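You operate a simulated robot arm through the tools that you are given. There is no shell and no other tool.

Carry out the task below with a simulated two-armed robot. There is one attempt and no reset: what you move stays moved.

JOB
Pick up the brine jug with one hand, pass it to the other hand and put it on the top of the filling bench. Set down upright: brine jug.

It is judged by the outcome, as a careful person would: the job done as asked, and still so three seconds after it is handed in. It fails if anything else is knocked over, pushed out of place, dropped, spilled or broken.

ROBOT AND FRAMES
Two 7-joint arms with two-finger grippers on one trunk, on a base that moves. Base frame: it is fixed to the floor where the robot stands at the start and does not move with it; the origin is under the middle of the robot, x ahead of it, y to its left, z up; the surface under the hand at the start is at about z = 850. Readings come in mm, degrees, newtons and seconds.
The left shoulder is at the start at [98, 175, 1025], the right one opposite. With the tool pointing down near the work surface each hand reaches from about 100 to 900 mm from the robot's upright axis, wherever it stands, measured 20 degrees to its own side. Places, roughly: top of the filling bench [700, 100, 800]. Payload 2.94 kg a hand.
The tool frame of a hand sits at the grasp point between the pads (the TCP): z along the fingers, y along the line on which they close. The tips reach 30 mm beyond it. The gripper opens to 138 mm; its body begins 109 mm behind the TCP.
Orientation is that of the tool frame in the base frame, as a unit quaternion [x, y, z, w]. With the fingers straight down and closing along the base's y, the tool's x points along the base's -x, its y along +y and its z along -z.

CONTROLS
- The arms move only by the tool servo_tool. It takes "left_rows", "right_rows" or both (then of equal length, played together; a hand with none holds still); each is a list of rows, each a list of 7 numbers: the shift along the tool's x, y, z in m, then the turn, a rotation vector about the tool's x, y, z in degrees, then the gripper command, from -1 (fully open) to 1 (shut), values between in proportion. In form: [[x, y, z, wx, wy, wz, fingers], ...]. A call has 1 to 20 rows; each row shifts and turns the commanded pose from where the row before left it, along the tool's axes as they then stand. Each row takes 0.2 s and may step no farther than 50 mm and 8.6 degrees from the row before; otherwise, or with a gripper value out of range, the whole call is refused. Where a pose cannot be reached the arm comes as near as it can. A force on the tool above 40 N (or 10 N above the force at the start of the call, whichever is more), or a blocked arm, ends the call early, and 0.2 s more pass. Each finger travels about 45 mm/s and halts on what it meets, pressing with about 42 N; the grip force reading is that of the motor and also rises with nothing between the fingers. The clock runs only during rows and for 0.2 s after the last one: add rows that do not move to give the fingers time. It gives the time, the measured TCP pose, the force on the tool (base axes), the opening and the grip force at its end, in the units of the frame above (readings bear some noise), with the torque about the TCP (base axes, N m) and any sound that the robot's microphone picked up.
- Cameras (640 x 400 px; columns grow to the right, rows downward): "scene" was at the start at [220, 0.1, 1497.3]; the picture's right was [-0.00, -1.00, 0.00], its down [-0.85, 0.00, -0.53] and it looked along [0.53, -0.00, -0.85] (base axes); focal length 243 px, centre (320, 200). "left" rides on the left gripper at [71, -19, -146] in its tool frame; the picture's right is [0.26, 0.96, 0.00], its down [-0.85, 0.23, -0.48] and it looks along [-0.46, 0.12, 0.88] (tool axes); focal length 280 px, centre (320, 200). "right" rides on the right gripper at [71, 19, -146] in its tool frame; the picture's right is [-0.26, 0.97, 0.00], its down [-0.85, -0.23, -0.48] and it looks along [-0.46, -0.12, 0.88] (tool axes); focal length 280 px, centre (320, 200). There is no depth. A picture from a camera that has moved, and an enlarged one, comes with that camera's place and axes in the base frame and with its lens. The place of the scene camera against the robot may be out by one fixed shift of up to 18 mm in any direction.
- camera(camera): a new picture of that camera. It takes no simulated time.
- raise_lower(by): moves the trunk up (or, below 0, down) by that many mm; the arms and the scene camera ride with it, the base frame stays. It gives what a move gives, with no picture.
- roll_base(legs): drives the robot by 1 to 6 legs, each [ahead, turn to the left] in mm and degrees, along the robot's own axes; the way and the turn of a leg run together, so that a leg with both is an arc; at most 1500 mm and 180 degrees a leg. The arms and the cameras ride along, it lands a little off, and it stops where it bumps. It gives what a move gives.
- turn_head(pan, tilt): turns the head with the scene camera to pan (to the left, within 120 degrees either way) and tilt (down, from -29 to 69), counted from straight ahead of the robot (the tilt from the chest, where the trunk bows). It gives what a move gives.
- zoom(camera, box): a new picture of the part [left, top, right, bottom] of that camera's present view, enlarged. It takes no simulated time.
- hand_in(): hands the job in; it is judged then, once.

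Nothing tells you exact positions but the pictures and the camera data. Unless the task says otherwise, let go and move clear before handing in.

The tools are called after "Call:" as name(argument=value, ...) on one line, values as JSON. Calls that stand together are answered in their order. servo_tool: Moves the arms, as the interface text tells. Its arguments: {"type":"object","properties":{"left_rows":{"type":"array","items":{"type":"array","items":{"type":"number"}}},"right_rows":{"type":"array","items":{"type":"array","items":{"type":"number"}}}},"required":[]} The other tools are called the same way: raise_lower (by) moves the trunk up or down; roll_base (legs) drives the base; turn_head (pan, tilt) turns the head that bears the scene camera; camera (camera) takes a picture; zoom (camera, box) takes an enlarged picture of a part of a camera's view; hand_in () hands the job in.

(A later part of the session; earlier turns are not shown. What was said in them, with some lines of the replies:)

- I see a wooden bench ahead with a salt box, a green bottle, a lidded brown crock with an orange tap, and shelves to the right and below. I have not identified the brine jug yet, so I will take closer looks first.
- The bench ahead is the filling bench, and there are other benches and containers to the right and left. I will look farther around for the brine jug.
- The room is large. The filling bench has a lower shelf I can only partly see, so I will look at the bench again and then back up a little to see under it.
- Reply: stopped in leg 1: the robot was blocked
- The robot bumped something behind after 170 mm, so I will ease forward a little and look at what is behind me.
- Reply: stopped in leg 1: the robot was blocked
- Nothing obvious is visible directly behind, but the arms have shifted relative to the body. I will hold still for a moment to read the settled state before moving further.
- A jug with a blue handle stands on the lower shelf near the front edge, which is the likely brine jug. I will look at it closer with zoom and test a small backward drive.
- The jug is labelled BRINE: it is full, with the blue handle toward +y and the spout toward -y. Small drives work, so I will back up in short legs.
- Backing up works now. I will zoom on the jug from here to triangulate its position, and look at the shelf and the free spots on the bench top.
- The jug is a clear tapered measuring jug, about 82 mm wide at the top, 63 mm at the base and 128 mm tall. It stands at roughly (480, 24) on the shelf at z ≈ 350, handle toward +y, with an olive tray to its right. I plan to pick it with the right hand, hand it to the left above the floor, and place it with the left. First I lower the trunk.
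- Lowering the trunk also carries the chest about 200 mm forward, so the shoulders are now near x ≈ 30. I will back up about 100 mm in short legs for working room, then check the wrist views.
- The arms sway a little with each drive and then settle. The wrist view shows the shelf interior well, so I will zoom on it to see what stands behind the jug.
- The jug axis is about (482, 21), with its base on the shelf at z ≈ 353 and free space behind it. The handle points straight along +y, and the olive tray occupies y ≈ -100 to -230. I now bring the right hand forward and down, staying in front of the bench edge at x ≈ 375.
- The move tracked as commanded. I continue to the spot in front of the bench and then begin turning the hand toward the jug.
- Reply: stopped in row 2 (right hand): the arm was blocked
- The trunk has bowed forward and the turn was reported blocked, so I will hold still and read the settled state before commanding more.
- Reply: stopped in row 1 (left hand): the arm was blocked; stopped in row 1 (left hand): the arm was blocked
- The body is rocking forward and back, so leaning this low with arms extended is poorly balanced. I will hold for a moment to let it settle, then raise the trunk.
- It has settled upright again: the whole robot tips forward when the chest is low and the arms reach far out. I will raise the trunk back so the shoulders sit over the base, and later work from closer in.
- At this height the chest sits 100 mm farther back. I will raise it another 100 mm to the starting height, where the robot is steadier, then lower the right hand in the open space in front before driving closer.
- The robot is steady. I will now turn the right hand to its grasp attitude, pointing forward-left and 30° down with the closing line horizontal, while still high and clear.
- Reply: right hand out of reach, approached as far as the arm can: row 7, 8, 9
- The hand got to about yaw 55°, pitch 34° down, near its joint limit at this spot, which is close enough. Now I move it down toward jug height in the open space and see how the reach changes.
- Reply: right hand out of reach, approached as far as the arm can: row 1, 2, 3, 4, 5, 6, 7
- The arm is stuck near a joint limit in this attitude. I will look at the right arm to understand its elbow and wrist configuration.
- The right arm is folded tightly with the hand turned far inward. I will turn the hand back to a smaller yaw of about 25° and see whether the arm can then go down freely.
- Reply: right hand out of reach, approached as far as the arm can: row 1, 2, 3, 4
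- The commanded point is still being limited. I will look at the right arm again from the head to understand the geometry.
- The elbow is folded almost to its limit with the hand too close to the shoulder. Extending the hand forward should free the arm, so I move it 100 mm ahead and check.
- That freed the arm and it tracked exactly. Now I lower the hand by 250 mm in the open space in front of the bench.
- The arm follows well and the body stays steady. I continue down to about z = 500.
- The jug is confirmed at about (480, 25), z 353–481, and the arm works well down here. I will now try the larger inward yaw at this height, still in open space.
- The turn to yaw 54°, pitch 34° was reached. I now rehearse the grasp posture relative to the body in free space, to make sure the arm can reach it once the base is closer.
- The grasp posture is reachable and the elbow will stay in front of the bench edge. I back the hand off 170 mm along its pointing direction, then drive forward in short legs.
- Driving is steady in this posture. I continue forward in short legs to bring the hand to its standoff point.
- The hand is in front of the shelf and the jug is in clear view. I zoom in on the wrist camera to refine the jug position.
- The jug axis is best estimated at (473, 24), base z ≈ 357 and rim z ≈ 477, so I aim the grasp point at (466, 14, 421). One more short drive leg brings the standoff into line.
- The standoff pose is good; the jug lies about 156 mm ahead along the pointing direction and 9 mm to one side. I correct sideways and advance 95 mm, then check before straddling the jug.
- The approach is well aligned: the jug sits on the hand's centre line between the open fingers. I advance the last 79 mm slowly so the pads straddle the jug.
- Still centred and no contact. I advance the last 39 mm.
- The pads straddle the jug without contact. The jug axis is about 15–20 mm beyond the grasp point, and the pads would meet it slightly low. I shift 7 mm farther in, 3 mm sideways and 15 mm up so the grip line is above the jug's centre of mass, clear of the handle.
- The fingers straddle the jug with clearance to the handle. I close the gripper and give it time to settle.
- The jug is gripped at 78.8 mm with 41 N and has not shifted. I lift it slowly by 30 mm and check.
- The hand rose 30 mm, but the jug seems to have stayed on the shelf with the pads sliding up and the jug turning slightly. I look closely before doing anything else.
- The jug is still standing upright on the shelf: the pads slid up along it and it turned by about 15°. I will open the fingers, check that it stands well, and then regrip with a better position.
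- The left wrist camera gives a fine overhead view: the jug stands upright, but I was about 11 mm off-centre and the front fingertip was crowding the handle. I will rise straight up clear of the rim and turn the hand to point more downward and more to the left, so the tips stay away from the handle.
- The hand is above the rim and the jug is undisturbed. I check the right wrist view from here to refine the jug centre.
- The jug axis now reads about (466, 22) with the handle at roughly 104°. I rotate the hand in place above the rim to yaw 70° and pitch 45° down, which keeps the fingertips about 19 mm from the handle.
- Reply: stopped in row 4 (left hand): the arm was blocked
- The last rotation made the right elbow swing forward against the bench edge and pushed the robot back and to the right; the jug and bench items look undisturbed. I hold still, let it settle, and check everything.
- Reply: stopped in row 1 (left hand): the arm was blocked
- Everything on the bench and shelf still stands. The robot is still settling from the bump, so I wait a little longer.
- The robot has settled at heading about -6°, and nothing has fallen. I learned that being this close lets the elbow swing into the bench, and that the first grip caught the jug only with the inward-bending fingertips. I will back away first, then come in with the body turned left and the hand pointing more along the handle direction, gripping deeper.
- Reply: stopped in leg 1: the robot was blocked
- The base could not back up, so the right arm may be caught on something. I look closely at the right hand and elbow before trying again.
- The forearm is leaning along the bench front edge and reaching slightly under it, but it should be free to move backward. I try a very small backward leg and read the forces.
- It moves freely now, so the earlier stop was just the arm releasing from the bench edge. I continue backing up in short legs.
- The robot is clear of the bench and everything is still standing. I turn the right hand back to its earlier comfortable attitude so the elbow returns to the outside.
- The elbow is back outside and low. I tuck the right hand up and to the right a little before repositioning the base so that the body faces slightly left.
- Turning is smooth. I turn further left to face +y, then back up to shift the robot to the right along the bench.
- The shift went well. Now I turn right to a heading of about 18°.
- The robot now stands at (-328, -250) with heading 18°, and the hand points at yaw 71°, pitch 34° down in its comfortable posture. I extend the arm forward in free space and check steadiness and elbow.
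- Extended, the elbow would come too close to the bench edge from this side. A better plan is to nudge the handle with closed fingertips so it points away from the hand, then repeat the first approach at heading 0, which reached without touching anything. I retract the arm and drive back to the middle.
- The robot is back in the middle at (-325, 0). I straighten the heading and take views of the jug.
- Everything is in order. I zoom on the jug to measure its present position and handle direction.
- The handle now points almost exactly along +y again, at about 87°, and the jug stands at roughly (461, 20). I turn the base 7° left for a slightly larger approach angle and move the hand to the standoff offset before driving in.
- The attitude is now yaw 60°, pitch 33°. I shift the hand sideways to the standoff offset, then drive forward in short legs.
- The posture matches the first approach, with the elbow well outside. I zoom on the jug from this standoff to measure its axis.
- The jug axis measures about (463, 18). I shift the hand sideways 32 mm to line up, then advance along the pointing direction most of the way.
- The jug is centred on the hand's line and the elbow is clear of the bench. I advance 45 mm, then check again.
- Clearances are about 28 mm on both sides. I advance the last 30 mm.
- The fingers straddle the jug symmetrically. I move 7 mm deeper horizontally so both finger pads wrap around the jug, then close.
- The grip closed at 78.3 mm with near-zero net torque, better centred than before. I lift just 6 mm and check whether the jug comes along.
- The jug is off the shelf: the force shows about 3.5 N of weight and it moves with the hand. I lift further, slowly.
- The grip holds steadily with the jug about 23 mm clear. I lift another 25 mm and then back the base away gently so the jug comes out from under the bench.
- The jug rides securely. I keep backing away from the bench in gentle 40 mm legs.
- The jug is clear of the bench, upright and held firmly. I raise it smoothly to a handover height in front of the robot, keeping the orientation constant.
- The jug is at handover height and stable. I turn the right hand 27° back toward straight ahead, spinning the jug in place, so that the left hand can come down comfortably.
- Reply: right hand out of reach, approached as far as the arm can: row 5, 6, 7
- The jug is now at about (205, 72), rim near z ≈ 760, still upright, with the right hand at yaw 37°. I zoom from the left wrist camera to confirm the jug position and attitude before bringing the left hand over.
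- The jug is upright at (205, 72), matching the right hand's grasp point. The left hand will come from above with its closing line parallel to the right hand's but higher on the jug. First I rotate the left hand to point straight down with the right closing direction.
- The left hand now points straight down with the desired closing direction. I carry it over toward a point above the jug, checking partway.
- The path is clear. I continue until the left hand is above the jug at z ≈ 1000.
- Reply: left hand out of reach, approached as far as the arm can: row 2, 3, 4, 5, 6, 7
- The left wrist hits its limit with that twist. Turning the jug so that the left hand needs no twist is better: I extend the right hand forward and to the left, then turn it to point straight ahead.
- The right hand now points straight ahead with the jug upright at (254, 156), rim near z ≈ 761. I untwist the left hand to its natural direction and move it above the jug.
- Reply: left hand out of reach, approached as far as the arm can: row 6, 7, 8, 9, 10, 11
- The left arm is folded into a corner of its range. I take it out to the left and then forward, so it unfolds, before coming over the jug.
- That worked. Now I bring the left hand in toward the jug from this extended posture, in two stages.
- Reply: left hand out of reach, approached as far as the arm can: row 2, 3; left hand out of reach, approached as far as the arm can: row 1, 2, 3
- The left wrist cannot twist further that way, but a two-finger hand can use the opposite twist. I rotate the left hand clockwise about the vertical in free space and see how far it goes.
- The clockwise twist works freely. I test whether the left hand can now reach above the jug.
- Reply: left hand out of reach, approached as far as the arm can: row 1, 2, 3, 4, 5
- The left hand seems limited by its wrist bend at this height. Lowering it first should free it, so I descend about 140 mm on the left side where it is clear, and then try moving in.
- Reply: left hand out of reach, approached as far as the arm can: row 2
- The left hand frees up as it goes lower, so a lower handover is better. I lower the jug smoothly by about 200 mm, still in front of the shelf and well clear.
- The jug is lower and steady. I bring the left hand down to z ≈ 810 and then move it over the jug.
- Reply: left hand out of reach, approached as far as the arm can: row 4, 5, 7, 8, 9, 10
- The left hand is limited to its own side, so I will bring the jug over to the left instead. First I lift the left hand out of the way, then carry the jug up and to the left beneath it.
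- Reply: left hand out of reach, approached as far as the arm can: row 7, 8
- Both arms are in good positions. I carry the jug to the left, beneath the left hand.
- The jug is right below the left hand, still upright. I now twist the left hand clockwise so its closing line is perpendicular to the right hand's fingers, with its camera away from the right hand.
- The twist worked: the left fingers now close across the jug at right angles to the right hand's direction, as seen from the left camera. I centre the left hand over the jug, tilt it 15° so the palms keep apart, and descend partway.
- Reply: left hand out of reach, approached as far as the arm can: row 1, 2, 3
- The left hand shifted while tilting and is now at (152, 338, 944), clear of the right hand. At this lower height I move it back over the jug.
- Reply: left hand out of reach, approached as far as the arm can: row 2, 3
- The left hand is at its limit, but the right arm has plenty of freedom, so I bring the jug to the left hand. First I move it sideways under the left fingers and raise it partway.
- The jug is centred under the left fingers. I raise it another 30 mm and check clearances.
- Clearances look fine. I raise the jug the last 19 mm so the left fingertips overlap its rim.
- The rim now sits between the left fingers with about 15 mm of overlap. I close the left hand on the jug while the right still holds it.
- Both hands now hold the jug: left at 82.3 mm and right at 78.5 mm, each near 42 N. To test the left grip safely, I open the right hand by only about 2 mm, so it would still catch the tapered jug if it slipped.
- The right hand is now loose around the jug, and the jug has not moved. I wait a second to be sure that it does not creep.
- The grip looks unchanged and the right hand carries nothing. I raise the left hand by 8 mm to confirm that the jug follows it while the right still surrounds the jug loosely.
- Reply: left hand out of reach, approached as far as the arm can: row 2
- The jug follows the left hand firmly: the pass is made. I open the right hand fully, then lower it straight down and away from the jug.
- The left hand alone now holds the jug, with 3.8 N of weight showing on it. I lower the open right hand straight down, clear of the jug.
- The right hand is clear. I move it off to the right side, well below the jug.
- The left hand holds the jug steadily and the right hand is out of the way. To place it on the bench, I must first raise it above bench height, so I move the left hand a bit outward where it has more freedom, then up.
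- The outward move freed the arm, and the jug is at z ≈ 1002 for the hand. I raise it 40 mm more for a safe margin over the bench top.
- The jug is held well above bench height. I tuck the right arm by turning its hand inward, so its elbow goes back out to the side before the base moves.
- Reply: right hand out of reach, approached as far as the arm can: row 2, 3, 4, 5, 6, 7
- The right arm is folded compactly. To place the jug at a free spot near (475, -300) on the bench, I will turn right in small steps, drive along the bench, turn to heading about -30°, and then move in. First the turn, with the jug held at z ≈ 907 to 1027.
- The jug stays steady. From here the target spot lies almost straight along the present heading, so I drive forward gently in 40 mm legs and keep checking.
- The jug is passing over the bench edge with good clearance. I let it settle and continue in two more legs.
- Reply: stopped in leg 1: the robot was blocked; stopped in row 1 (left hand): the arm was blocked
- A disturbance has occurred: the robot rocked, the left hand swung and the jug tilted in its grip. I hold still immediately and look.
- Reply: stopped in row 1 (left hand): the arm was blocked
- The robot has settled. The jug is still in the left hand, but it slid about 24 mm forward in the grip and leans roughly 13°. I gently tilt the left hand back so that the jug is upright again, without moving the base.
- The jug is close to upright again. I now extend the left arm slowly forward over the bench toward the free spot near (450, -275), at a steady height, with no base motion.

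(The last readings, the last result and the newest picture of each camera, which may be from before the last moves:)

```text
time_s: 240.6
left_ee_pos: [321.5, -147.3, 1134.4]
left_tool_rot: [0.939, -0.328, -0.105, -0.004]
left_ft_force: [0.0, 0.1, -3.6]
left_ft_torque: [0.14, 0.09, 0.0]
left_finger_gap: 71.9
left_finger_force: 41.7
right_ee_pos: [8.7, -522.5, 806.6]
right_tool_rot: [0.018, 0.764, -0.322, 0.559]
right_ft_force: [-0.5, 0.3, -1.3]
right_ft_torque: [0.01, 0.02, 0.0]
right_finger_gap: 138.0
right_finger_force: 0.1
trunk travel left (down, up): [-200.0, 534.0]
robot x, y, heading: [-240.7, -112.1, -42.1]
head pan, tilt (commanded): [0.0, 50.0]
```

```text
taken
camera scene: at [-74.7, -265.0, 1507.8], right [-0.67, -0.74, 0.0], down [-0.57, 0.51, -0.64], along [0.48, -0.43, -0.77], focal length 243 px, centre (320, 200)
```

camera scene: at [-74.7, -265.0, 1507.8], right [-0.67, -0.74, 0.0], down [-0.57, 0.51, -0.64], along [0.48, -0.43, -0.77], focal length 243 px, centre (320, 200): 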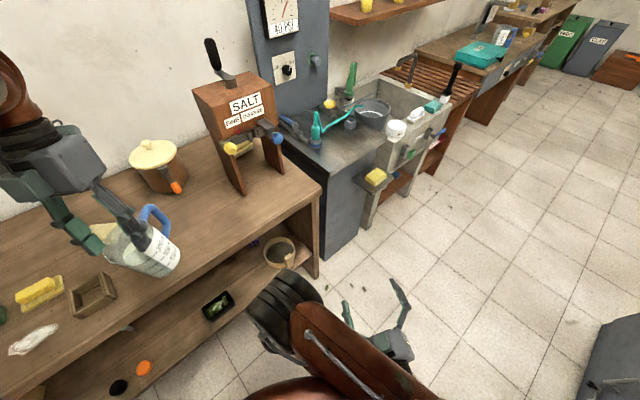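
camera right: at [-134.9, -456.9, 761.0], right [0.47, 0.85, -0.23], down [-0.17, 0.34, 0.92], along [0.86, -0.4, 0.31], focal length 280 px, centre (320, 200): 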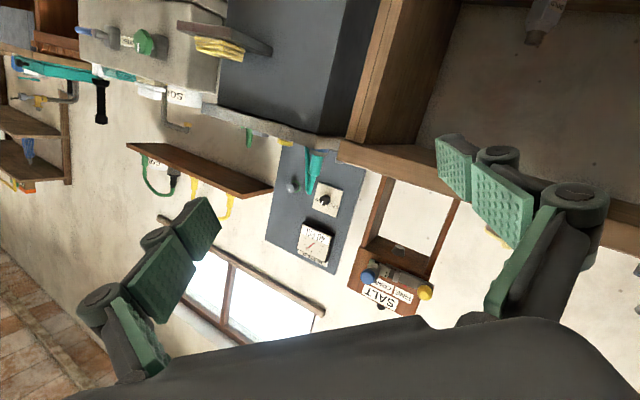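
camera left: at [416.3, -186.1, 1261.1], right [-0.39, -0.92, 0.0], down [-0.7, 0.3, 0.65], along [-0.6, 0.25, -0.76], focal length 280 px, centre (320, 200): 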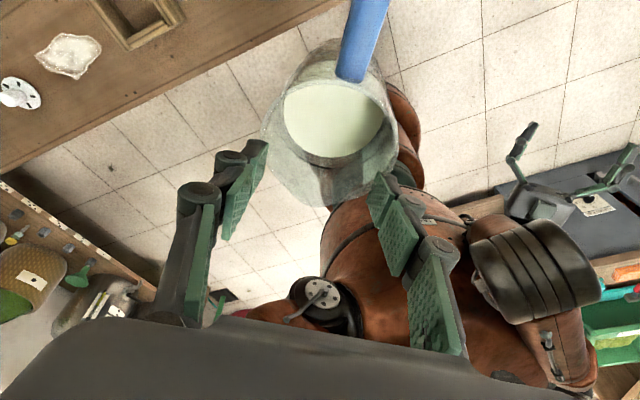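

The move is smooth and the jug stays put in the grip. I continue the extension at the same gentle pace.

Call:
servo_tool(left_rows=[[0.0029, 0.0004, -0.0006, 0, 0, 0, 1], [0.0057, 0.0008, -0.0011, 0, 0, 0, 1], [0.0086, 0.0011, -0.0017, 0, 0, 0, 1], [0.0086, 0.0011, -0.0017, 0, 0, 0, 1], [0.0086, 0.0011, -0.0017, 0, 0, 0, 1], [0.0086, 0.0011, -0.0017, 0, 0, 0, 1], [0.0086, 0.0011, -0.0017, 0, 0, 0, 1], [0.0086, 0.0011, -0.0017, 0, 0, 0, 1], [0.0086, 0.0011, -0.0017, 0, 0, 0, 1], [0.0086, 0.0011, -0.0017, 0, 0, 0, 1], [0.0057, 0.0008, -0.0011, 0, 0, 0, 1], [0.0029, 0.0004, -0.0006, 0, 0, 0, 1], [0, 0, 0, 0, 0, 0, 1]])

Call:
camera(camera="left")

Call:
camera(camera="scene")

```text
time_s: 243.4
left_ee_pos: [383.8, -211.1, 1134.5]
left_tool_rot: [0.939, -0.328, -0.105, -0.006]
left_ft_force: [0.4, -0.5, -3.9]
left_ft_torque: [0.12, 0.13, -0.03]
left_finger_gap: 71.8
left_finger_force: 41.9
right_ee_pos: [7.7, -522.9, 806.5]
right_tool_rot: [0.017, 0.765, -0.321, 0.559]
right_ft_force: [0.0, -0.7, 0.1]
right_ft_torque: [0.02, -0.03, 0.0]
right_finger_gap: 137.8
right_finger_force: 0.0
trunk travel left (down, up): [-200.0, 534.0]
robot x, y, heading: [-244.5, -110.6, -41.8]
head pan, tilt (commanded): [0.0, 50.0]
```

```text
taken
camera left: at [478.5, -249.9, 1261.1], right [-0.39, -0.92, 0.0], down [-0.7, 0.3, 0.65], along [-0.6, 0.25, -0.76], focal length 280 px, centre (320, 200)
```

left: 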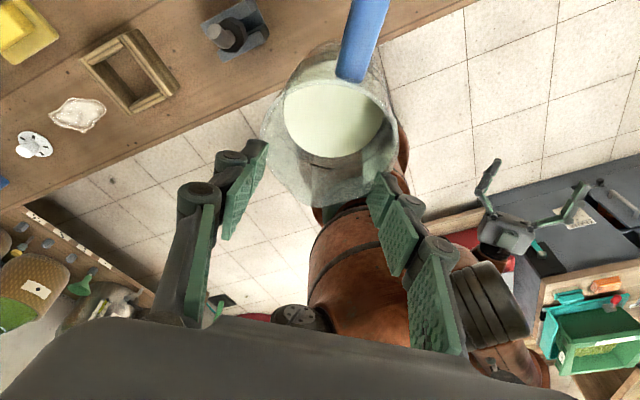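

```text
taken
camera scene: at [-74.6, -265.1, 1507.7], right [-0.67, -0.74, 0.0], down [-0.57, 0.51, -0.64], along [0.48, -0.43, -0.77], focal length 243 px, centre (320, 200)
```

scene: 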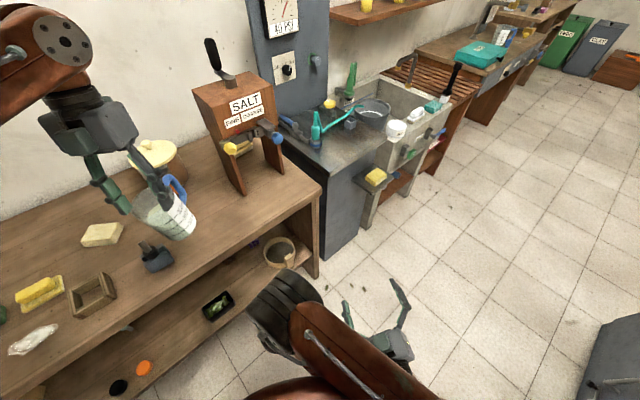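

The jug is now over the bench, past the black tool. I continue another 70 mm to the chosen spot.

Call:
servo_tool(left_rows=[[0.0029, 0.0004, -0.0006, 0, 0, 0, 1], [0.0057, 0.0008, -0.0011, 0, 0, 0, 1], [0.0086, 0.0011, -0.0017, 0, 0, 0, 1], [0.0086, 0.0011, -0.0017, 0, 0, 0, 1], [0.0086, 0.0011, -0.0017, 0, 0, 0, 1], [0.0086, 0.0011, -0.0017, 0, 0, 0, 1], [0.0086, 0.0011, -0.0017, 0, 0, 0, 1], [0.0086, 0.0011, -0.0017, 0, 0, 0, 1], [0.0057, 0.0008, -0.0011, 0, 0, 0, 1], [0.0029, 0.0004, -0.0006, 0, 0, 0, 1], [0, 0, 0, 0, 0, 0, 1]])

Call:
camera(camera="left")

Call:
camera(camera="scene")

Call:
zoom(camera="scene", box=[80, 120, 320, 320])

```text
time_s: 245.8
left_ee_pos: [423.9, -247.3, 1119.3]
left_tool_rot: [0.939, -0.326, -0.105, -0.004]
left_ft_force: [0.4, 0.2, -3.7]
left_ft_torque: [0.08, 0.1, 0.02]
left_finger_gap: 71.4
left_finger_force: 41.6
left hand out of reach, approached as far as the arm can: row 7, 8, 9
right_ee_pos: [8.7, -524.5, 806.7]
right_tool_rot: [0.017, 0.765, -0.322, 0.558]
right_ft_force: [0.3, -0.8, -0.6]
right_ft_torque: [0.01, 0.03, 0.0]
right_finger_gap: 138.0
right_finger_force: 0.1
trunk travel left (down, up): [-200.0, 534.0]
robot x, y, heading: [-246.3, -115.2, -41.8]
head pan, tilt (commanded): [0.0, 50.0]
```

```text
taken
camera left: at [518.6, -287.5, 1246.8], right [-0.39, -0.92, 0.01], down [-0.7, 0.3, 0.65], along [-0.6, 0.25, -0.76], focal length 280 px, centre (320, 200)
```

left: 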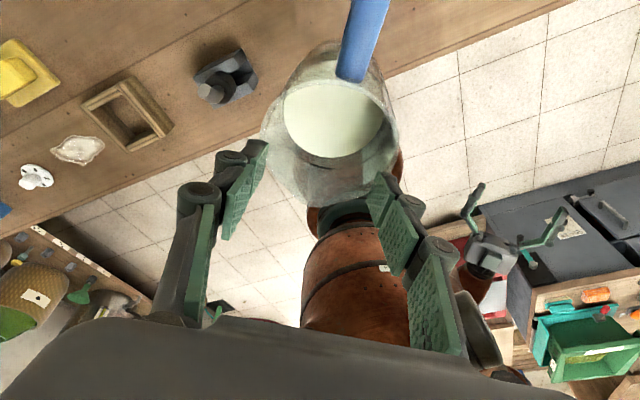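

```text
taken
camera scene: at [-74.6, -265.2, 1507.7], right [-0.67, -0.74, 0.0], down [-0.57, 0.51, -0.64], along [0.48, -0.43, -0.77], focal length 243 px, centre (320, 200)
```

scene: 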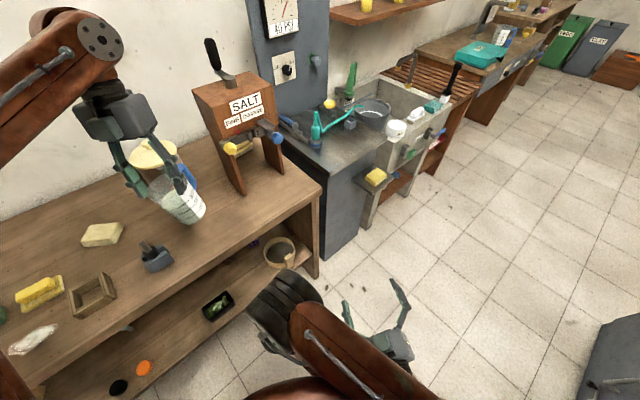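

```text
2.00 times, centred on (200, 220) of scene
camera zoom: at [-74.6, -265.2, 1507.7], right [-0.67, -0.74, 0.0], down [-0.57, 0.51, -0.64], along [0.48, -0.43, -0.77], focal length 486 px, centre (560, 160)
```

zoom: 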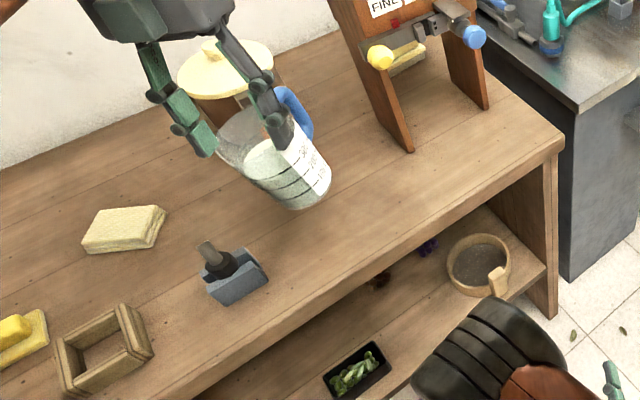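

The jug hangs over the free spot at about (439, -258). I lower it 60 mm, and then correct the remaining lean.

Call:
servo_tool(left_rows=[[0.001, -0.0003, 0.0049, 0, 0, 0, 1], [0.002, -0.0006, 0.0098, 0, 0, 0, 1], [0.002, -0.0006, 0.0098, 0, 0, 0, 1], [0.002, -0.0006, 0.0098, 0, 0, 0, 1], [0.002, -0.0006, 0.0098, 0, 0, 0, 1], [0.002, -0.0006, 0.0098, 0, 0, 0, 1], [0.001, -0.0003, 0.0049, 0, 0, 0, 1], [0, 0, 0, 0, 0, 0, 1]])

Call:
servo_tool(left_rows=[[0, 0, 0, 0, -2, 0, 1], [0, 0, 0, 0, -3, 0, 1], [0, 0, 0, 0, -2, 0, 1], [0, 0, 0, 0, 0, 0, 1]])

Call:
camera(camera="left")

Call:
zoom(camera="scene", box=[80, 120, 320, 320])

```text
time_s: 247.6
left_ee_pos: [425.9, -251.4, 1062.8]
left_tool_rot: [0.939, -0.327, -0.106, -0.005]
left_ft_force: [0.0, 0.5, -2.9]
left_ft_torque: [0.11, 0.11, 0.01]
left_finger_gap: 71.9
left_finger_force: 41.8
right_ee_pos: [9.2, -523.8, 807.4]
right_tool_rot: [0.018, 0.765, -0.321, 0.558]
right_ft_force: [-0.4, -0.1, -0.5]
right_ft_torque: [0.0, 0.0, -0.03]
right_finger_gap: 138.3
right_finger_force: 0.0
trunk travel left (down, up): [-200.0, 534.0]
robot x, y, heading: [-246.1, -114.8, -42.0]
head pan, tilt (commanded): [0.0, 50.0]
```

```text
time_s: 248.6
left_ee_pos: [424.0, -247.6, 1061.6]
left_tool_rot: [0.931, -0.326, -0.162, -0.025]
left_ft_force: [0.7, 0.1, -3.4]
left_ft_torque: [0.09, 0.08, -0.01]
left_finger_gap: 71.8
left_finger_force: 42.0
left hand out of reach, approached as far as the arm can: row 3
right_ee_pos: [8.0, -522.1, 806.7]
right_tool_rot: [0.018, 0.765, -0.321, 0.558]
right_ft_force: [-0.8, 0.0, -1.0]
right_ft_torque: [0.0, -0.01, -0.01]
right_finger_gap: 138.0
right_finger_force: 0.0
trunk travel left (down, up): [-200.0, 534.0]
robot x, y, heading: [-244.4, -113.8, -41.7]
head pan, tilt (commanded): [0.0, 50.0]
```

```text
taken
camera left: at [529.2, -296.3, 1175.0], right [-0.4, -0.92, -0.03], down [-0.63, 0.26, 0.73], along [-0.67, 0.31, -0.68], focal length 280 px, centre (320, 200)
```

left: 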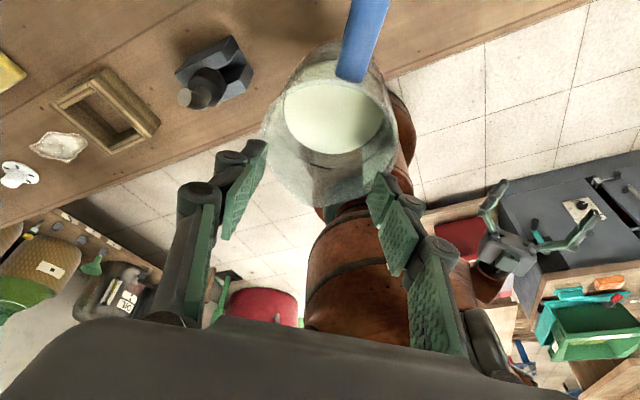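

```text
2.00 times, centred on (200, 220) of scene
camera zoom: at [-74.4, -265.1, 1507.7], right [-0.67, -0.74, 0.0], down [-0.57, 0.51, -0.64], along [0.48, -0.43, -0.77], focal length 486 px, centre (560, 160)
```

zoom: 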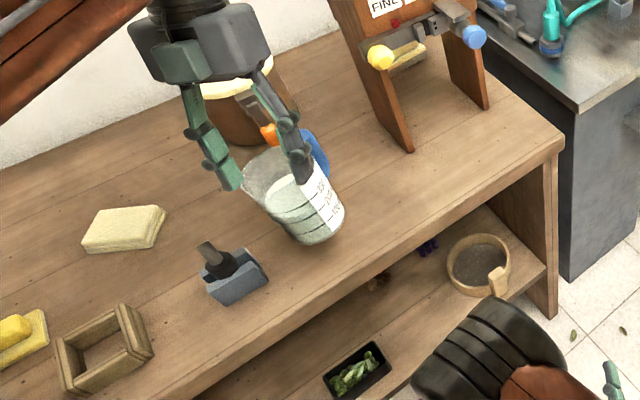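

The jug is upright now, with its base about 60 mm above the bench. I lower it 35 mm while easing it 20 mm farther in from the edge.

Call:
servo_tool(left_rows=[[0.0026, -0.0014, 0.0027, 0, 0, 0, 1], [0.0052, -0.0029, 0.0055, 0, 0, 0, 1], [0.0052, -0.0029, 0.0055, 0, 0, 0, 1], [0.0052, -0.0029, 0.0055, 0, 0, 0, 1], [0.0052, -0.0029, 0.0055, 0, 0, 0, 1], [0.0026, -0.0014, 0.0027, 0, 0, 0, 1], [0, 0, 0, 0, 0, 0, 1]])

Call:
camera(camera="left")

Call:
zoom(camera="scene", box=[80, 120, 320, 320])

```text
time_s: 250.2
left_ee_pos: [442.6, -245.7, 1025.7]
left_tool_rot: [0.931, -0.326, -0.163, -0.025]
left_ft_force: [0.6, 0.2, -4.3]
left_ft_torque: [0.09, 0.07, -0.01]
left_finger_gap: 71.4
left_finger_force: 42.1
right_ee_pos: [8.6, -523.3, 807.3]
right_tool_rot: [0.018, 0.765, -0.321, 0.559]
right_ft_force: [0.3, -0.2, -0.3]
right_ft_torque: [0.01, -0.01, -0.02]
right_finger_gap: 137.9
right_finger_force: 0.1
trunk travel left (down, up): [-200.0, 534.0]
robot x, y, heading: [-245.1, -114.0, -41.9]
head pan, tilt (commanded): [0.0, 50.0]
```

```text
taken
camera left: at [548.5, -295.4, 1139.5], right [-0.4, -0.92, -0.03], down [-0.63, 0.25, 0.73], along [-0.67, 0.31, -0.68], focal length 280 px, centre (320, 200)
```

left: 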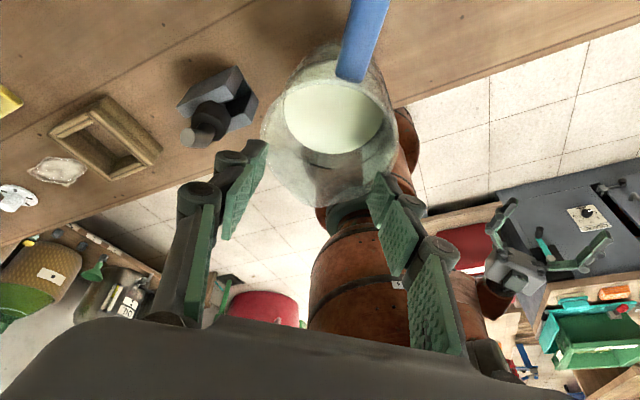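

```text
2.00 times, centred on (200, 220) of scene
camera zoom: at [-74.4, -265.1, 1507.7], right [-0.67, -0.74, 0.0], down [-0.57, 0.51, -0.64], along [0.48, -0.43, -0.77], focal length 486 px, centre (560, 160)
```

zoom: 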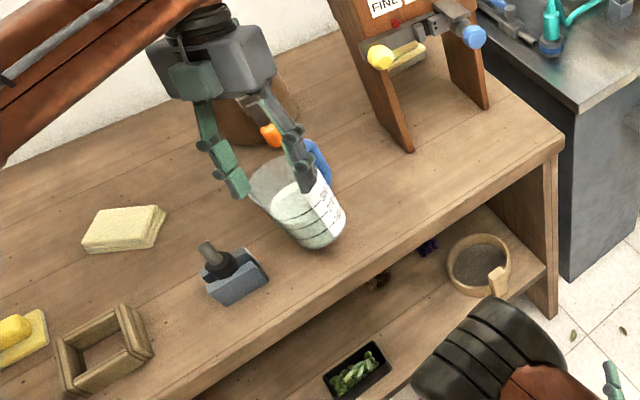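

The base is now about 20 mm above the bench. I lower it in small steps and watch for the contact force.

Call:
servo_tool(left_rows=[[0.0013, -0.0002, 0.0038, 0, 0, 0, 1], [0.0013, -0.0002, 0.0038, 0, 0, 0, 1], [0.0013, -0.0002, 0.0038, 0, 0, 0, 1], [0, 0, 0, 0, 0, 0, 1]])

Call:
zoom(camera="scene", box=[160, 150, 280, 250])

```text
time_s: 251.2
left_ee_pos: [443.0, -247.9, 1014.3]
left_tool_rot: [0.931, -0.327, -0.162, -0.026]
left_ft_force: [-0.1, -0.4, -3.0]
left_ft_torque: [0.12, 0.08, 0.02]
left_finger_gap: 71.6
left_finger_force: 42.3
right_ee_pos: [8.7, -523.9, 806.4]
right_tool_rot: [0.018, 0.765, -0.321, 0.558]
right_ft_force: [0.2, 0.1, 0.2]
right_ft_torque: [0.0, 0.03, -0.04]
right_finger_gap: 138.1
right_finger_force: 0.2
trunk travel left (down, up): [-200.0, 534.0]
robot x, y, heading: [-244.3, -112.1, -41.9]
head pan, tilt (commanded): [0.0, 50.0]
```

```text
4.00 times, centred on (220, 200) of scene
camera zoom: at [-74.4, -265.1, 1507.7], right [-0.67, -0.74, 0.0], down [-0.57, 0.51, -0.64], along [0.48, -0.43, -0.77], focal length 971 px, centre (720, 200)
```

zoom: 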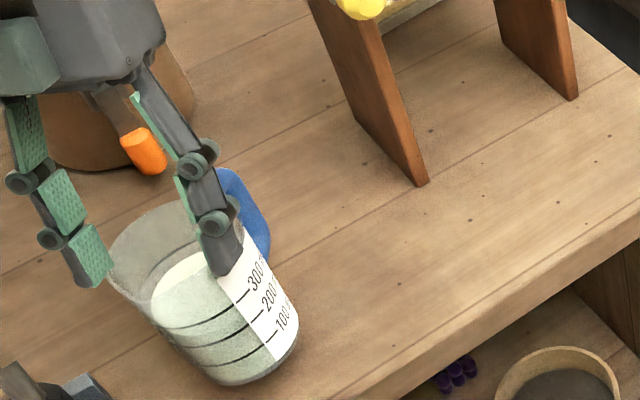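

Call:
servo_tool(left_rows=[[0.0013, -0.0002, 0.0038, 0, 0, 0, 1], [0.0013, -0.0002, 0.0038, 0, 0, 0, 1], [0, 0, 0, 0, 0, 0, 1]])

Call:
servo_tool(left_rows=[[0.0013, -0.0002, 0.0038, 0, 0, 0, 1], [0, 0, 0, 0, 0, 0, 1]])

Call:
servo_tool(left_rows=[[0.0013, -0.0002, 0.0038, 0, 0, 0, 1], [0, 0, 0, 0, 0, 0, 1]])

Call:
zoom(camera="scene", box=[160, 150, 280, 250])

```text
time_s: 252.0
left_ee_pos: [442.0, -247.2, 1006.4]
left_tool_rot: [0.931, -0.326, -0.163, -0.025]
left_ft_force: [0.8, 0.4, -3.9]
left_ft_torque: [0.08, 0.11, -0.03]
left_finger_gap: 71.6
left_finger_force: 42.4
right_ee_pos: [8.5, -523.6, 808.0]
right_tool_rot: [0.018, 0.765, -0.322, 0.558]
right_ft_force: [0.4, 0.3, 0.2]
right_ft_torque: [0.03, -0.01, 0.03]
right_finger_gap: 138.1
right_finger_force: 0.1
trunk travel left (down, up): [-200.0, 534.0]
robot x, y, heading: [-242.5, -113.0, -41.8]
head pan, tilt (commanded): [0.0, 50.0]
```

```text
time_s: 252.6
left_ee_pos: [443.1, -246.6, 1003.8]
left_tool_rot: [0.931, -0.326, -0.162, -0.026]
left_ft_force: [0.2, 0.1, -3.1]
left_ft_torque: [0.12, 0.07, -0.01]
left_finger_gap: 71.8
left_finger_force: 41.7
right_ee_pos: [8.5, -523.8, 806.9]
right_tool_rot: [0.018, 0.765, -0.321, 0.559]
right_ft_force: [0.0, -0.6, -0.7]
right_ft_torque: [0.0, -0.02, -0.04]
right_finger_gap: 138.3
right_finger_force: 0.0
trunk travel left (down, up): [-200.0, 534.0]
robot x, y, heading: [-244.5, -110.0, -41.9]
head pan, tilt (commanded): [0.0, 50.0]
```

```text
time_s: 253.2
left_ee_pos: [443.1, -248.6, 998.2]
left_tool_rot: [0.931, -0.325, -0.162, -0.025]
left_ft_force: [0.4, 0.1, -2.9]
left_ft_torque: [0.09, 0.09, -0.02]
left_finger_gap: 71.9
left_finger_force: 42.4
right_ee_pos: [9.3, -522.9, 807.0]
right_tool_rot: [0.019, 0.764, -0.322, 0.558]
right_ft_force: [0.2, -0.3, 0.4]
right_ft_torque: [0.03, 0.01, -0.01]
right_finger_gap: 138.1
right_finger_force: 0.1
trunk travel left (down, up): [-200.0, 534.0]
robot x, y, heading: [-248.9, -110.3, -41.9]
head pan, tilt (commanded): [0.0, 50.0]
```

```text
4.00 times, centred on (220, 200) of scene
camera zoom: at [-74.4, -265.1, 1507.7], right [-0.67, -0.74, 0.0], down [-0.57, 0.51, -0.64], along [0.48, -0.43, -0.77], focal length 971 px, centre (720, 200)
```

zoom: 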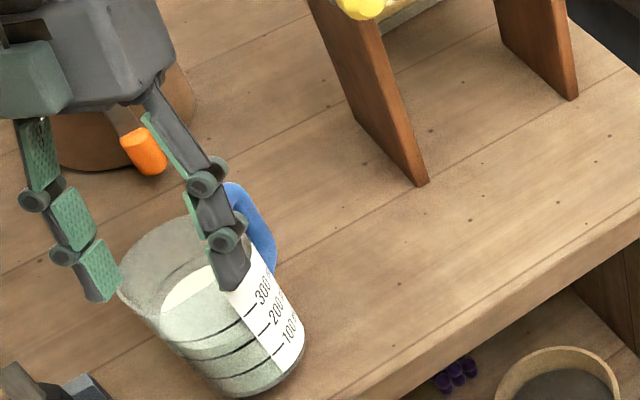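

Still no contact, as the force is only the jug's weight. I continue in 4 mm steps.

Call:
servo_tool(left_rows=[[0.0013, -0.0002, 0.0038, 0, 0, 0, 1], [0, 0, 0, 0, 0, 0, 1]])

Call:
servo_tool(left_rows=[[0.0013, -0.0002, 0.0038, 0, 0, 0, 1], [0, 0, 0, 0, 0, 0, 1]])

Call:
servo_tool(left_rows=[[0.0013, -0.0002, 0.0038, 0, 0, 0, 1], [0, 0, 0, 0, 0, 0, 1]])

Call:
zoom(camera="scene", box=[160, 160, 280, 260])

```text
time_s: 253.8
left_ee_pos: [442.9, -246.8, 994.0]
left_tool_rot: [0.931, -0.326, -0.162, -0.025]
left_ft_force: [0.1, 0.3, -3.3]
left_ft_torque: [0.08, 0.04, 0.02]
left_finger_gap: 71.6
left_finger_force: 41.8
right_ee_pos: [7.8, -525.1, 806.9]
right_tool_rot: [0.018, 0.765, -0.323, 0.557]
right_ft_force: [0.0, -0.3, -0.3]
right_ft_torque: [-0.01, -0.01, 0.02]
right_finger_gap: 138.1
right_finger_force: 0.1
trunk travel left (down, up): [-200.0, 534.0]
robot x, y, heading: [-245.0, -114.2, -41.9]
head pan, tilt (commanded): [0.0, 50.0]
```

```text
time_s: 254.4
left_ee_pos: [441.1, -247.2, 991.3]
left_tool_rot: [0.931, -0.327, -0.161, -0.026]
left_ft_force: [2.7, 1.3, 10.8]
left_ft_torque: [0.29, -0.68, 0.07]
left_finger_gap: 71.7
left_finger_force: 42.0
right_ee_pos: [7.7, -524.3, 808.0]
right_tool_rot: [0.017, 0.764, -0.321, 0.559]
right_ft_force: [-0.3, -0.2, 0.2]
right_ft_torque: [0.0, 0.0, -0.02]
right_finger_gap: 138.0
right_finger_force: 0.1
trunk travel left (down, up): [-200.0, 534.0]
robot x, y, heading: [-245.7, -113.5, -41.7]
head pan, tilt (commanded): [0.0, 50.0]
```

```text
time_s: 255.0
left_ee_pos: [438.6, -247.6, 989.3]
left_tool_rot: [0.931, -0.328, -0.161, -0.025]
left_ft_force: [-3.6, -2.7, 24.8]
left_ft_torque: [-0.32, -0.42, -0.08]
left_finger_gap: 71.7
left_finger_force: 41.7
right_ee_pos: [6.4, -524.3, 808.2]
right_tool_rot: [0.019, 0.764, -0.323, 0.559]
right_ft_force: [-0.8, -0.2, -0.3]
right_ft_torque: [0.02, 0.04, 0.0]
right_finger_gap: 137.9
right_finger_force: 0.0
trunk travel left (down, up): [-200.0, 534.0]
robot x, y, heading: [-248.1, -110.7, -42.1]
head pan, tilt (commanded): [0.0, 50.0]
```

```text
4.00 times, centred on (220, 210) of scene
camera zoom: at [-78.3, -264.8, 1508.5], right [-0.67, -0.74, 0.0], down [-0.57, 0.51, -0.64], along [0.48, -0.43, -0.77], focal length 971 px, centre (720, 160)
```

zoom: 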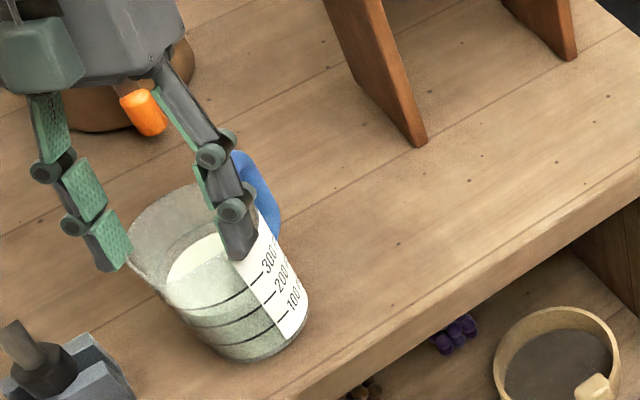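

The jug touched down at about z = 992 for the hand, and I am now pressing with some 25 N. I ease up by 3 mm to relieve the pressure before opening.

Call:
servo_tool(left_rows=[[-0.0005, 0.0001, -0.0014, 0, 0, 0, 1], [-0.0004, 0.0001, -0.0012, 0, 0, 0, 1], [0, 0, 0, 0, 0, 0, 1], [0, 0, 0, 0, 0, 0, 1]])

Call:
camera(camera="left")

Call:
zoom(camera="scene", box=[160, 160, 280, 260])

```text
time_s: 256.0
left_ee_pos: [440.6, -247.5, 990.4]
left_tool_rot: [0.931, -0.326, -0.162, -0.025]
left_ft_force: [-7.8, -2.5, 14.9]
left_ft_torque: [-0.37, 0.45, -0.13]
left_finger_gap: 71.7
left_finger_force: 42.0
right_ee_pos: [6.7, -523.0, 806.4]
right_tool_rot: [0.019, 0.764, -0.322, 0.559]
right_ft_force: [0.2, 0.0, -0.6]
right_ft_torque: [0.02, 0.0, 0.01]
right_finger_gap: 138.1
right_finger_force: 0.0
trunk travel left (down, up): [-200.0, 534.0]
robot x, y, heading: [-247.6, -112.3, -42.1]
head pan, tilt (commanded): [0.0, 50.0]
```

```text
taken
camera left: at [546.5, -297.1, 1104.1], right [-0.4, -0.92, -0.03], down [-0.63, 0.25, 0.73], along [-0.66, 0.31, -0.68], focal length 280 px, centre (320, 200)
```

left: 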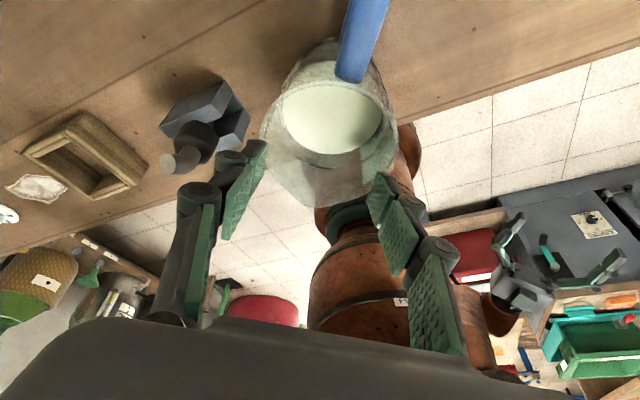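

```text
4.00 times, centred on (220, 210) of scene
camera zoom: at [-77.4, -265.3, 1508.0], right [-0.67, -0.74, 0.0], down [-0.57, 0.51, -0.64], along [0.48, -0.43, -0.77], focal length 971 px, centre (720, 160)
```

zoom: 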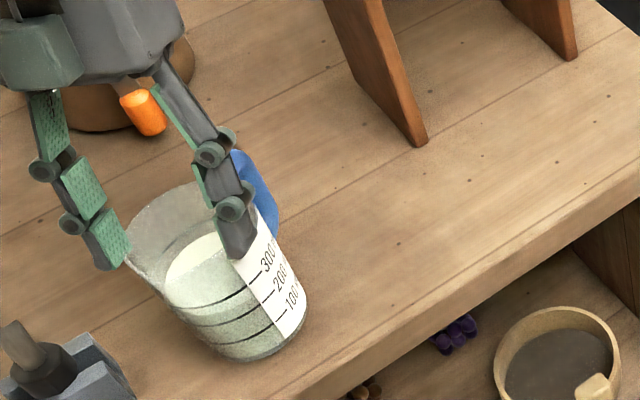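

Call:
servo_tool(left_rows=[[-0.0005, 0.0001, -0.0014, 0, 0, 0, 1], [0, 0, 0, 0, 0, 0, 1], [0, 0, 0, 0, 0, 0, 1]])

```text
time_s: 256.8
left_ee_pos: [442.1, -247.1, 991.4]
left_tool_rot: [0.931, -0.326, -0.163, -0.026]
left_ft_force: [-3.2, -0.8, 4.6]
left_ft_torque: [-0.15, 0.22, -0.08]
left_finger_gap: 71.9
left_finger_force: 42.0
right_ee_pos: [7.2, -523.5, 807.8]
right_tool_rot: [0.019, 0.764, -0.323, 0.558]
right_ft_force: [0.4, 1.1, 0.2]
right_ft_torque: [0.01, -0.01, -0.02]
right_finger_gap: 137.9
right_finger_force: 0.1
trunk travel left (down, up): [-200.0, 534.0]
robot x, y, heading: [-246.4, -115.2, -41.9]
head pan, tilt (commanded): [0.0, 50.0]
```

The pressing force is now small, so I open the left fingers gradually.

Call:
servo_tool(left_rows=[[0, 0, 0, 0, 0, 0, 0.0], [0, 0, 0, 0, 0, 0, -0.05], [0, 0, 0, 0, 0, 0, -0.08], [0, 0, 0, 0, 0, 0, -0.12], [0, 0, 0, 0, 0, 0, -0.17], [0, 0, 0, 0, 0, 0, -0.25], [0, 0, 0, 0, 0, 0, -0.35], [0, 0, 0, 0, 0, 0, -0.5]])

Call:
camera(camera="left")

Call:
zoom(camera="scene", box=[160, 160, 280, 260])

```text
time_s: 258.6
left_ee_pos: [442.4, -248.1, 990.4]
left_tool_rot: [0.931, -0.327, -0.162, -0.025]
left_ft_force: [-0.1, 0.3, 0.0]
left_ft_torque: [0.0, -0.02, 0.01]
left_finger_gap: 103.6
left_finger_force: 0.0
right_ee_pos: [8.8, -523.6, 806.7]
right_tool_rot: [0.018, 0.765, -0.322, 0.558]
right_ft_force: [-0.5, -0.6, 0.3]
right_ft_torque: [-0.03, -0.02, -0.01]
right_finger_gap: 137.9
right_finger_force: 0.1
trunk travel left (down, up): [-200.0, 534.0]
robot x, y, heading: [-243.3, -111.6, -41.9]
head pan, tilt (commanded): [0.0, 50.0]
```

```text
taken
camera left: at [548.4, -296.8, 1104.1], right [-0.4, -0.92, -0.03], down [-0.63, 0.25, 0.73], along [-0.67, 0.31, -0.68], focal length 280 px, centre (320, 200)
```

left: 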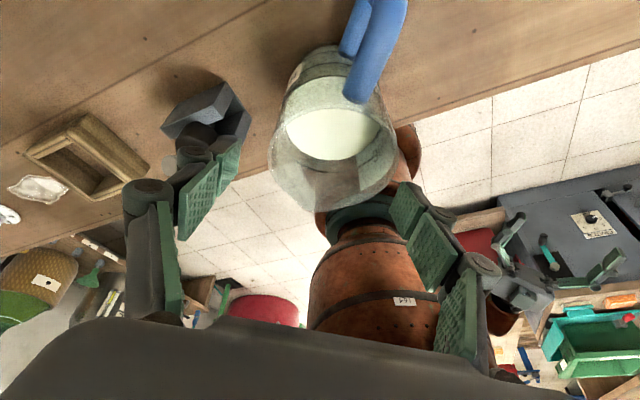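

```text
4.00 times, centred on (220, 210) of scene
camera zoom: at [-74.9, -265.1, 1507.8], right [-0.67, -0.74, 0.0], down [-0.57, 0.51, -0.64], along [0.48, -0.43, -0.77], focal length 971 px, centre (720, 160)
```

zoom: 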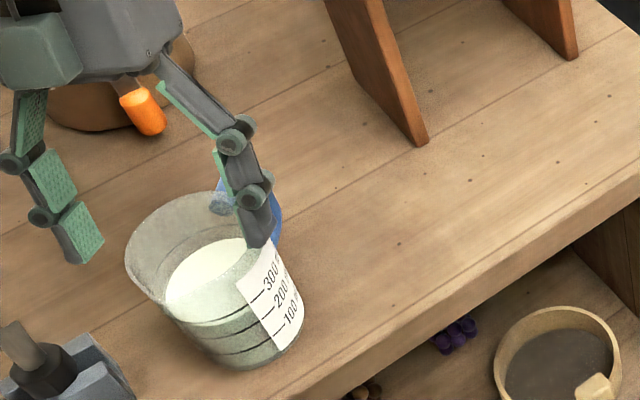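

The jug stands on its own on the bench, and the fingers are clear. I raise the left hand straight up, retracing the way it came down.

Call:
servo_tool(left_rows=[[-0.0016, 0.0003, -0.0047, 0, 0, 0, -0.5], [-0.0032, 0.0006, -0.0095, 0, 0, 0, -0.5], [-0.0032, 0.0006, -0.0095, 0, 0, 0, -0.5], [-0.0032, 0.0006, -0.0095, 0, 0, 0, -0.5], [0, 0, 0, 0, 0, 0, -0.5]])

Call:
camera(camera="left")

Call:
zoom(camera="scene", box=[120, 120, 300, 260])

```text
time_s: 259.8
left_ee_pos: [442.9, -246.2, 1025.3]
left_tool_rot: [0.931, -0.326, -0.162, -0.025]
left_ft_force: [0.0, -0.4, 0.4]
left_ft_torque: [0.0, 0.04, 0.01]
left_finger_gap: 103.7
left_finger_force: 0.0
right_ee_pos: [7.7, -523.4, 806.8]
right_tool_rot: [0.018, 0.764, -0.322, 0.558]
right_ft_force: [-0.1, -0.6, 0.3]
right_ft_torque: [0.01, 0.0, 0.0]
right_finger_gap: 138.1
right_finger_force: 0.1
trunk travel left (down, up): [-200.0, 534.0]
robot x, y, heading: [-244.1, -115.6, -42.0]
head pan, tilt (commanded): [0.0, 50.0]
```

```text
taken
camera left: at [548.6, -296.2, 1138.8], right [-0.4, -0.92, -0.03], down [-0.63, 0.25, 0.73], along [-0.67, 0.31, -0.68], focal length 280 px, centre (320, 200)
```

left: 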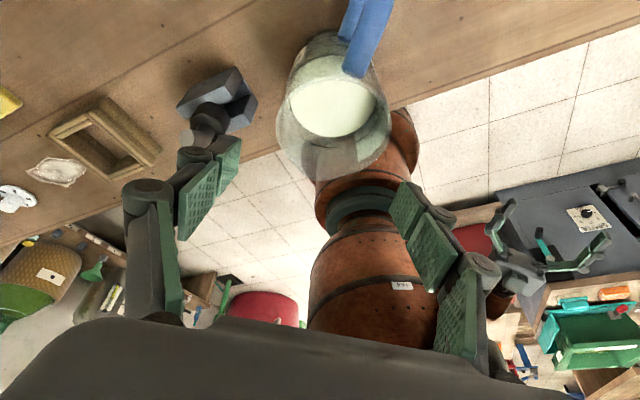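

```text
2.86 times, centred on (210, 190) of scene
camera zoom: at [-74.9, -265.1, 1507.8], right [-0.67, -0.74, 0.0], down [-0.57, 0.51, -0.64], along [0.48, -0.43, -0.77], focal length 694 px, centre (634, 229)
```

zoom: 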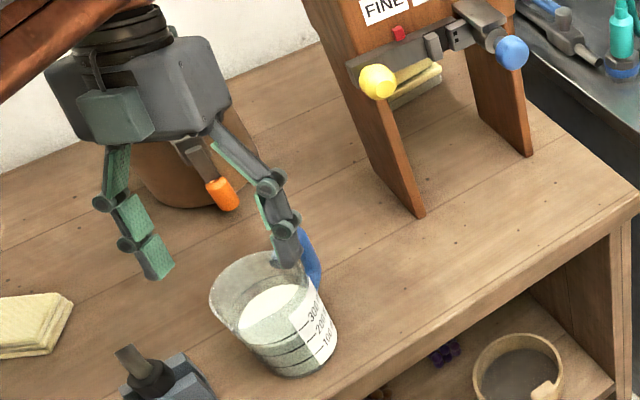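

The left fingertips are clear above the rim, and the jug stands undisturbed. I continue up and back toward the robot.

Call:
servo_tool(left_rows=[[-0.0043, 0.0023, -0.005, 0, 0, 0, -0.5], [-0.0086, 0.0046, -0.0099, 0, 0, 0, -0.5], [-0.0086, 0.0046, -0.0099, 0, 0, 0, -0.5], [-0.0086, 0.0046, -0.0099, 0, 0, 0, -0.5], [-0.0093, -0.0004, -0.0022, 0, 0, 0, -0.5], [-0.0186, -0.0007, -0.0044, 0, 0, 0, -0.5], [-0.0186, -0.0007, -0.0044, 0, 0, 0, -0.5], [-0.0186, -0.0007, -0.0044, 0, 0, 0, -0.5], [-0.0186, -0.0007, -0.0044, 0, 0, 0, -0.5], [-0.0186, -0.0007, -0.0044, 0, 0, 0, -0.5], [-0.0093, -0.0004, -0.0022, 0, 0, 0, -0.5], [0, 0, 0, 0, 0, 0, -0.5]])

Call:
camera(camera="scene")

Call:
camera(camera="left")

```text
time_s: 262.4
left_ee_pos: [347.7, -180.2, 1129.3]
left_tool_rot: [0.931, -0.326, -0.162, -0.026]
left_ft_force: [0.2, -0.1, -0.4]
left_ft_torque: [-0.01, 0.02, -0.02]
left_finger_gap: 103.9
left_finger_force: 0.0
left hand out of reach, approached as far as the arm can: row 4
right_ee_pos: [8.5, -523.7, 806.1]
right_tool_rot: [0.017, 0.765, -0.321, 0.558]
right_ft_force: [1.1, -0.6, 0.0]
right_ft_torque: [-0.02, 0.0, -0.01]
right_finger_gap: 137.9
right_finger_force: 0.0
trunk travel left (down, up): [-200.0, 534.0]
robot x, y, heading: [-244.6, -111.9, -41.9]
head pan, tilt (commanded): [0.0, 50.0]
```

```text
taken
camera scene: at [-75.0, -265.2, 1507.8], right [-0.67, -0.74, 0.0], down [-0.57, 0.51, -0.64], along [0.48, -0.43, -0.77], focal length 243 px, centre (320, 200)
```

scene: 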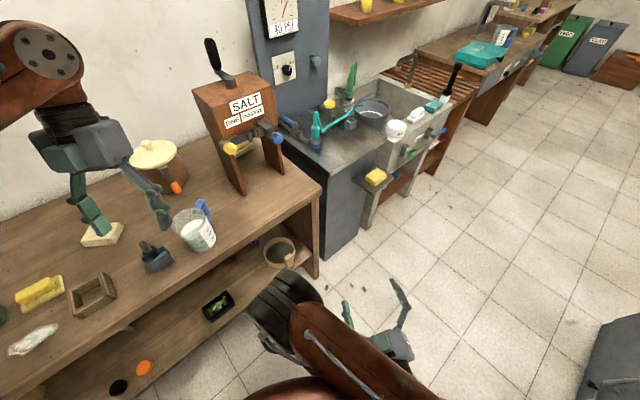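

```text
taken
camera left: at [453.5, -228.6, 1242.5], right [-0.4, -0.92, -0.03], down [-0.63, 0.25, 0.73], along [-0.67, 0.31, -0.68], focal length 280 px, centre (320, 200)
```

left: 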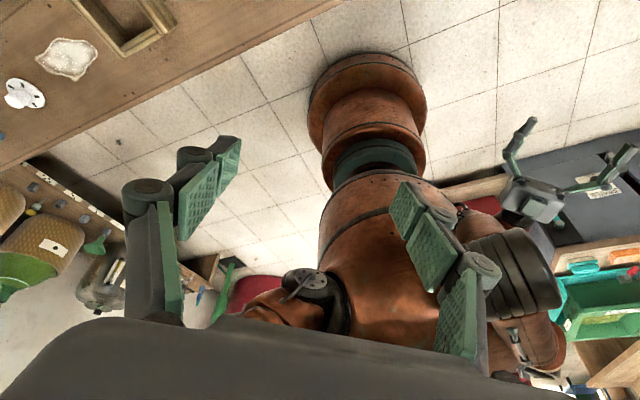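

The jug stands upright on the bench, and the left hand is clear of it. I retract the left hand a little more and inspect the jug and surroundings closely.

Call:
servo_tool(left_rows=[[-0.0093, -0.0004, -0.0022, 0, 0, 0, -0.5], [-0.0186, -0.0007, -0.0044, 0, 0, 0, -0.5], [-0.0186, -0.0007, -0.0044, 0, 0, 0, -0.5], [-0.0093, -0.0004, -0.0022, 0, 0, 0, -0.5], [0, 0, 0, 0, 0, 0, -0.5], [0, 0, 0, 0, 0, 0, -0.5]])

Call:
zoom(camera="scene", box=[140, 180, 260, 280])

Call:
zoom(camera="scene", box=[0, 120, 340, 400])

Call:
turn_head(pan=42, tilt=50)

Call:
camera(camera="scene")

```text
time_s: 263.8
left_ee_pos: [311.7, -144.4, 1158.1]
left_tool_rot: [0.931, -0.326, -0.162, -0.026]
left_ft_force: [0.1, 0.1, 0.5]
left_ft_torque: [-0.01, 0.0, 0.01]
left_finger_gap: 103.5
left_finger_force: 0.1
right_ee_pos: [9.3, -522.5, 808.0]
right_tool_rot: [0.019, 0.764, -0.323, 0.558]
right_ft_force: [-0.6, -0.4, 0.1]
right_ft_torque: [0.02, 0.01, 0.03]
right_finger_gap: 137.8
right_finger_force: 0.0
trunk travel left (down, up): [-200.0, 534.0]
robot x, y, heading: [-241.8, -113.0, -41.7]
head pan, tilt (commanded): [0.0, 50.0]
```

```text
4.00 times, centred on (200, 230) of scene
camera zoom: at [-75.2, -265.1, 1507.8], right [-0.67, -0.74, 0.0], down [-0.57, 0.51, -0.64], along [0.48, -0.43, -0.77], focal length 971 px, centre (800, 80)
```

zoom: 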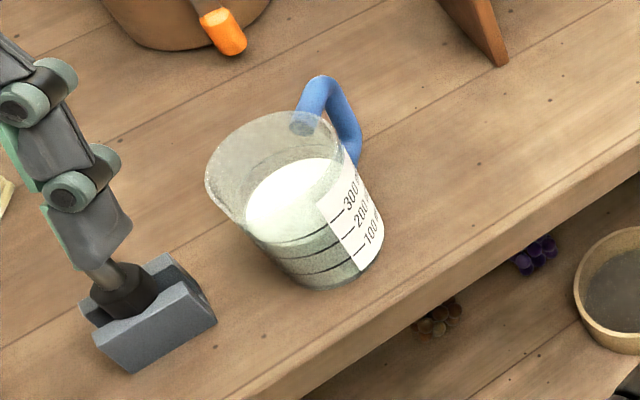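

```text
1.43 times, centred on (170, 260) of scene
camera zoom: at [-75.2, -265.1, 1507.8], right [-0.67, -0.74, 0.0], down [-0.57, 0.51, -0.64], along [0.48, -0.43, -0.77], focal length 347 px, centre (534, 114)
```

zoom: 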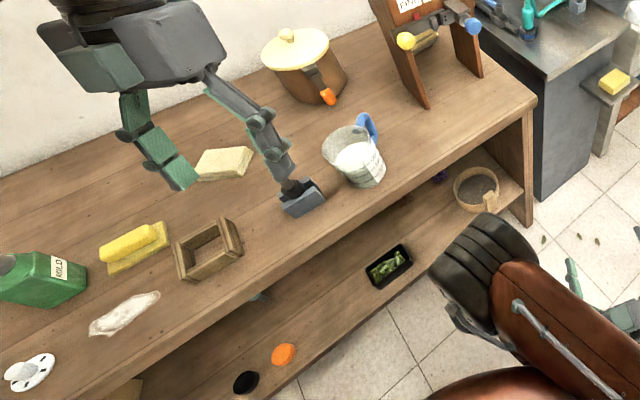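

```text
time_s: 264.9
left_ee_pos: [311.7, -145.7, 1156.2]
left_tool_rot: [0.931, -0.325, -0.163, -0.025]
left_ft_force: [-0.3, -0.1, 0.3]
left_ft_torque: [0.0, -0.01, 0.01]
left_finger_gap: 103.5
left_finger_force: 0.1
right_ee_pos: [6.9, -523.2, 806.7]
right_tool_rot: [0.018, 0.765, -0.322, 0.558]
right_ft_force: [-0.8, -0.4, -0.1]
right_ft_torque: [0.02, -0.02, 0.02]
right_finger_gap: 137.9
right_finger_force: 0.0
trunk travel left (down, up): [-200.0, 534.0]
robot x, y, heading: [-244.9, -113.7, -42.0]
head pan, tilt (commanded): [42.0, 50.0]
```

```text
taken
camera scene: at [-55.4, -213.6, 1507.8], right [0.0, -1.0, 0.0], down [-0.77, 0.0, -0.64], along [0.64, 0.0, -0.77], focal length 243 px, centre (320, 200)
```

scene: 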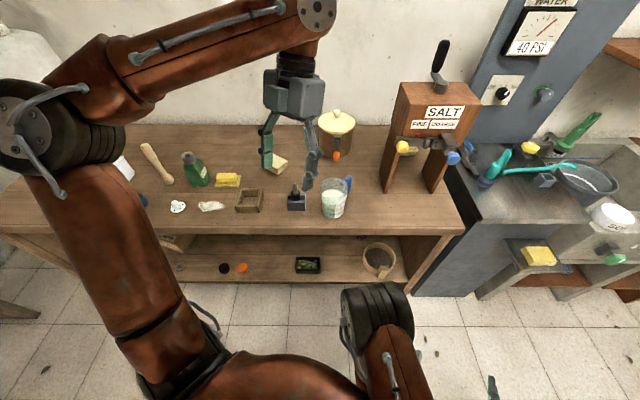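

The brine jug stands upright on the filling bench with its brine inside. Both hands are empty and clear of it, and everything else on the bench and shelf is in place. I hand the job in.

Call:
hand_in()

```text
The job is handed in.
```

The brine jug is standing upright on the top of the filling bench, near its right front, and I've handed the job in. The right hand took it off the lower shelf, passed it to the left hand in mid-air, and the left hand set it down.

The final pictures show both hands empty and clear, the jug on its own with brine still in it, and nothing else on the bench or shelf knocked over.

A few things went wrong on the way:
- **First grip:** it slipped as I lifted. The jug stayed on the shelf but turned a little, and I re-gripped it from a better position.
- **Elbow bump:** while I repositioned before that re-grip, the right elbow swung against the bench edge and pushed the robot back. I saw nothing out of place in the pictures afterwards.
- **Carrying to the bench:** the robot rocked while driving with the jug in the left hand. The jug slid about 24 mm in the grip and leaned roughly 13°, by my estimate. I straightened it before setting it down and saw no spill in the pictures.
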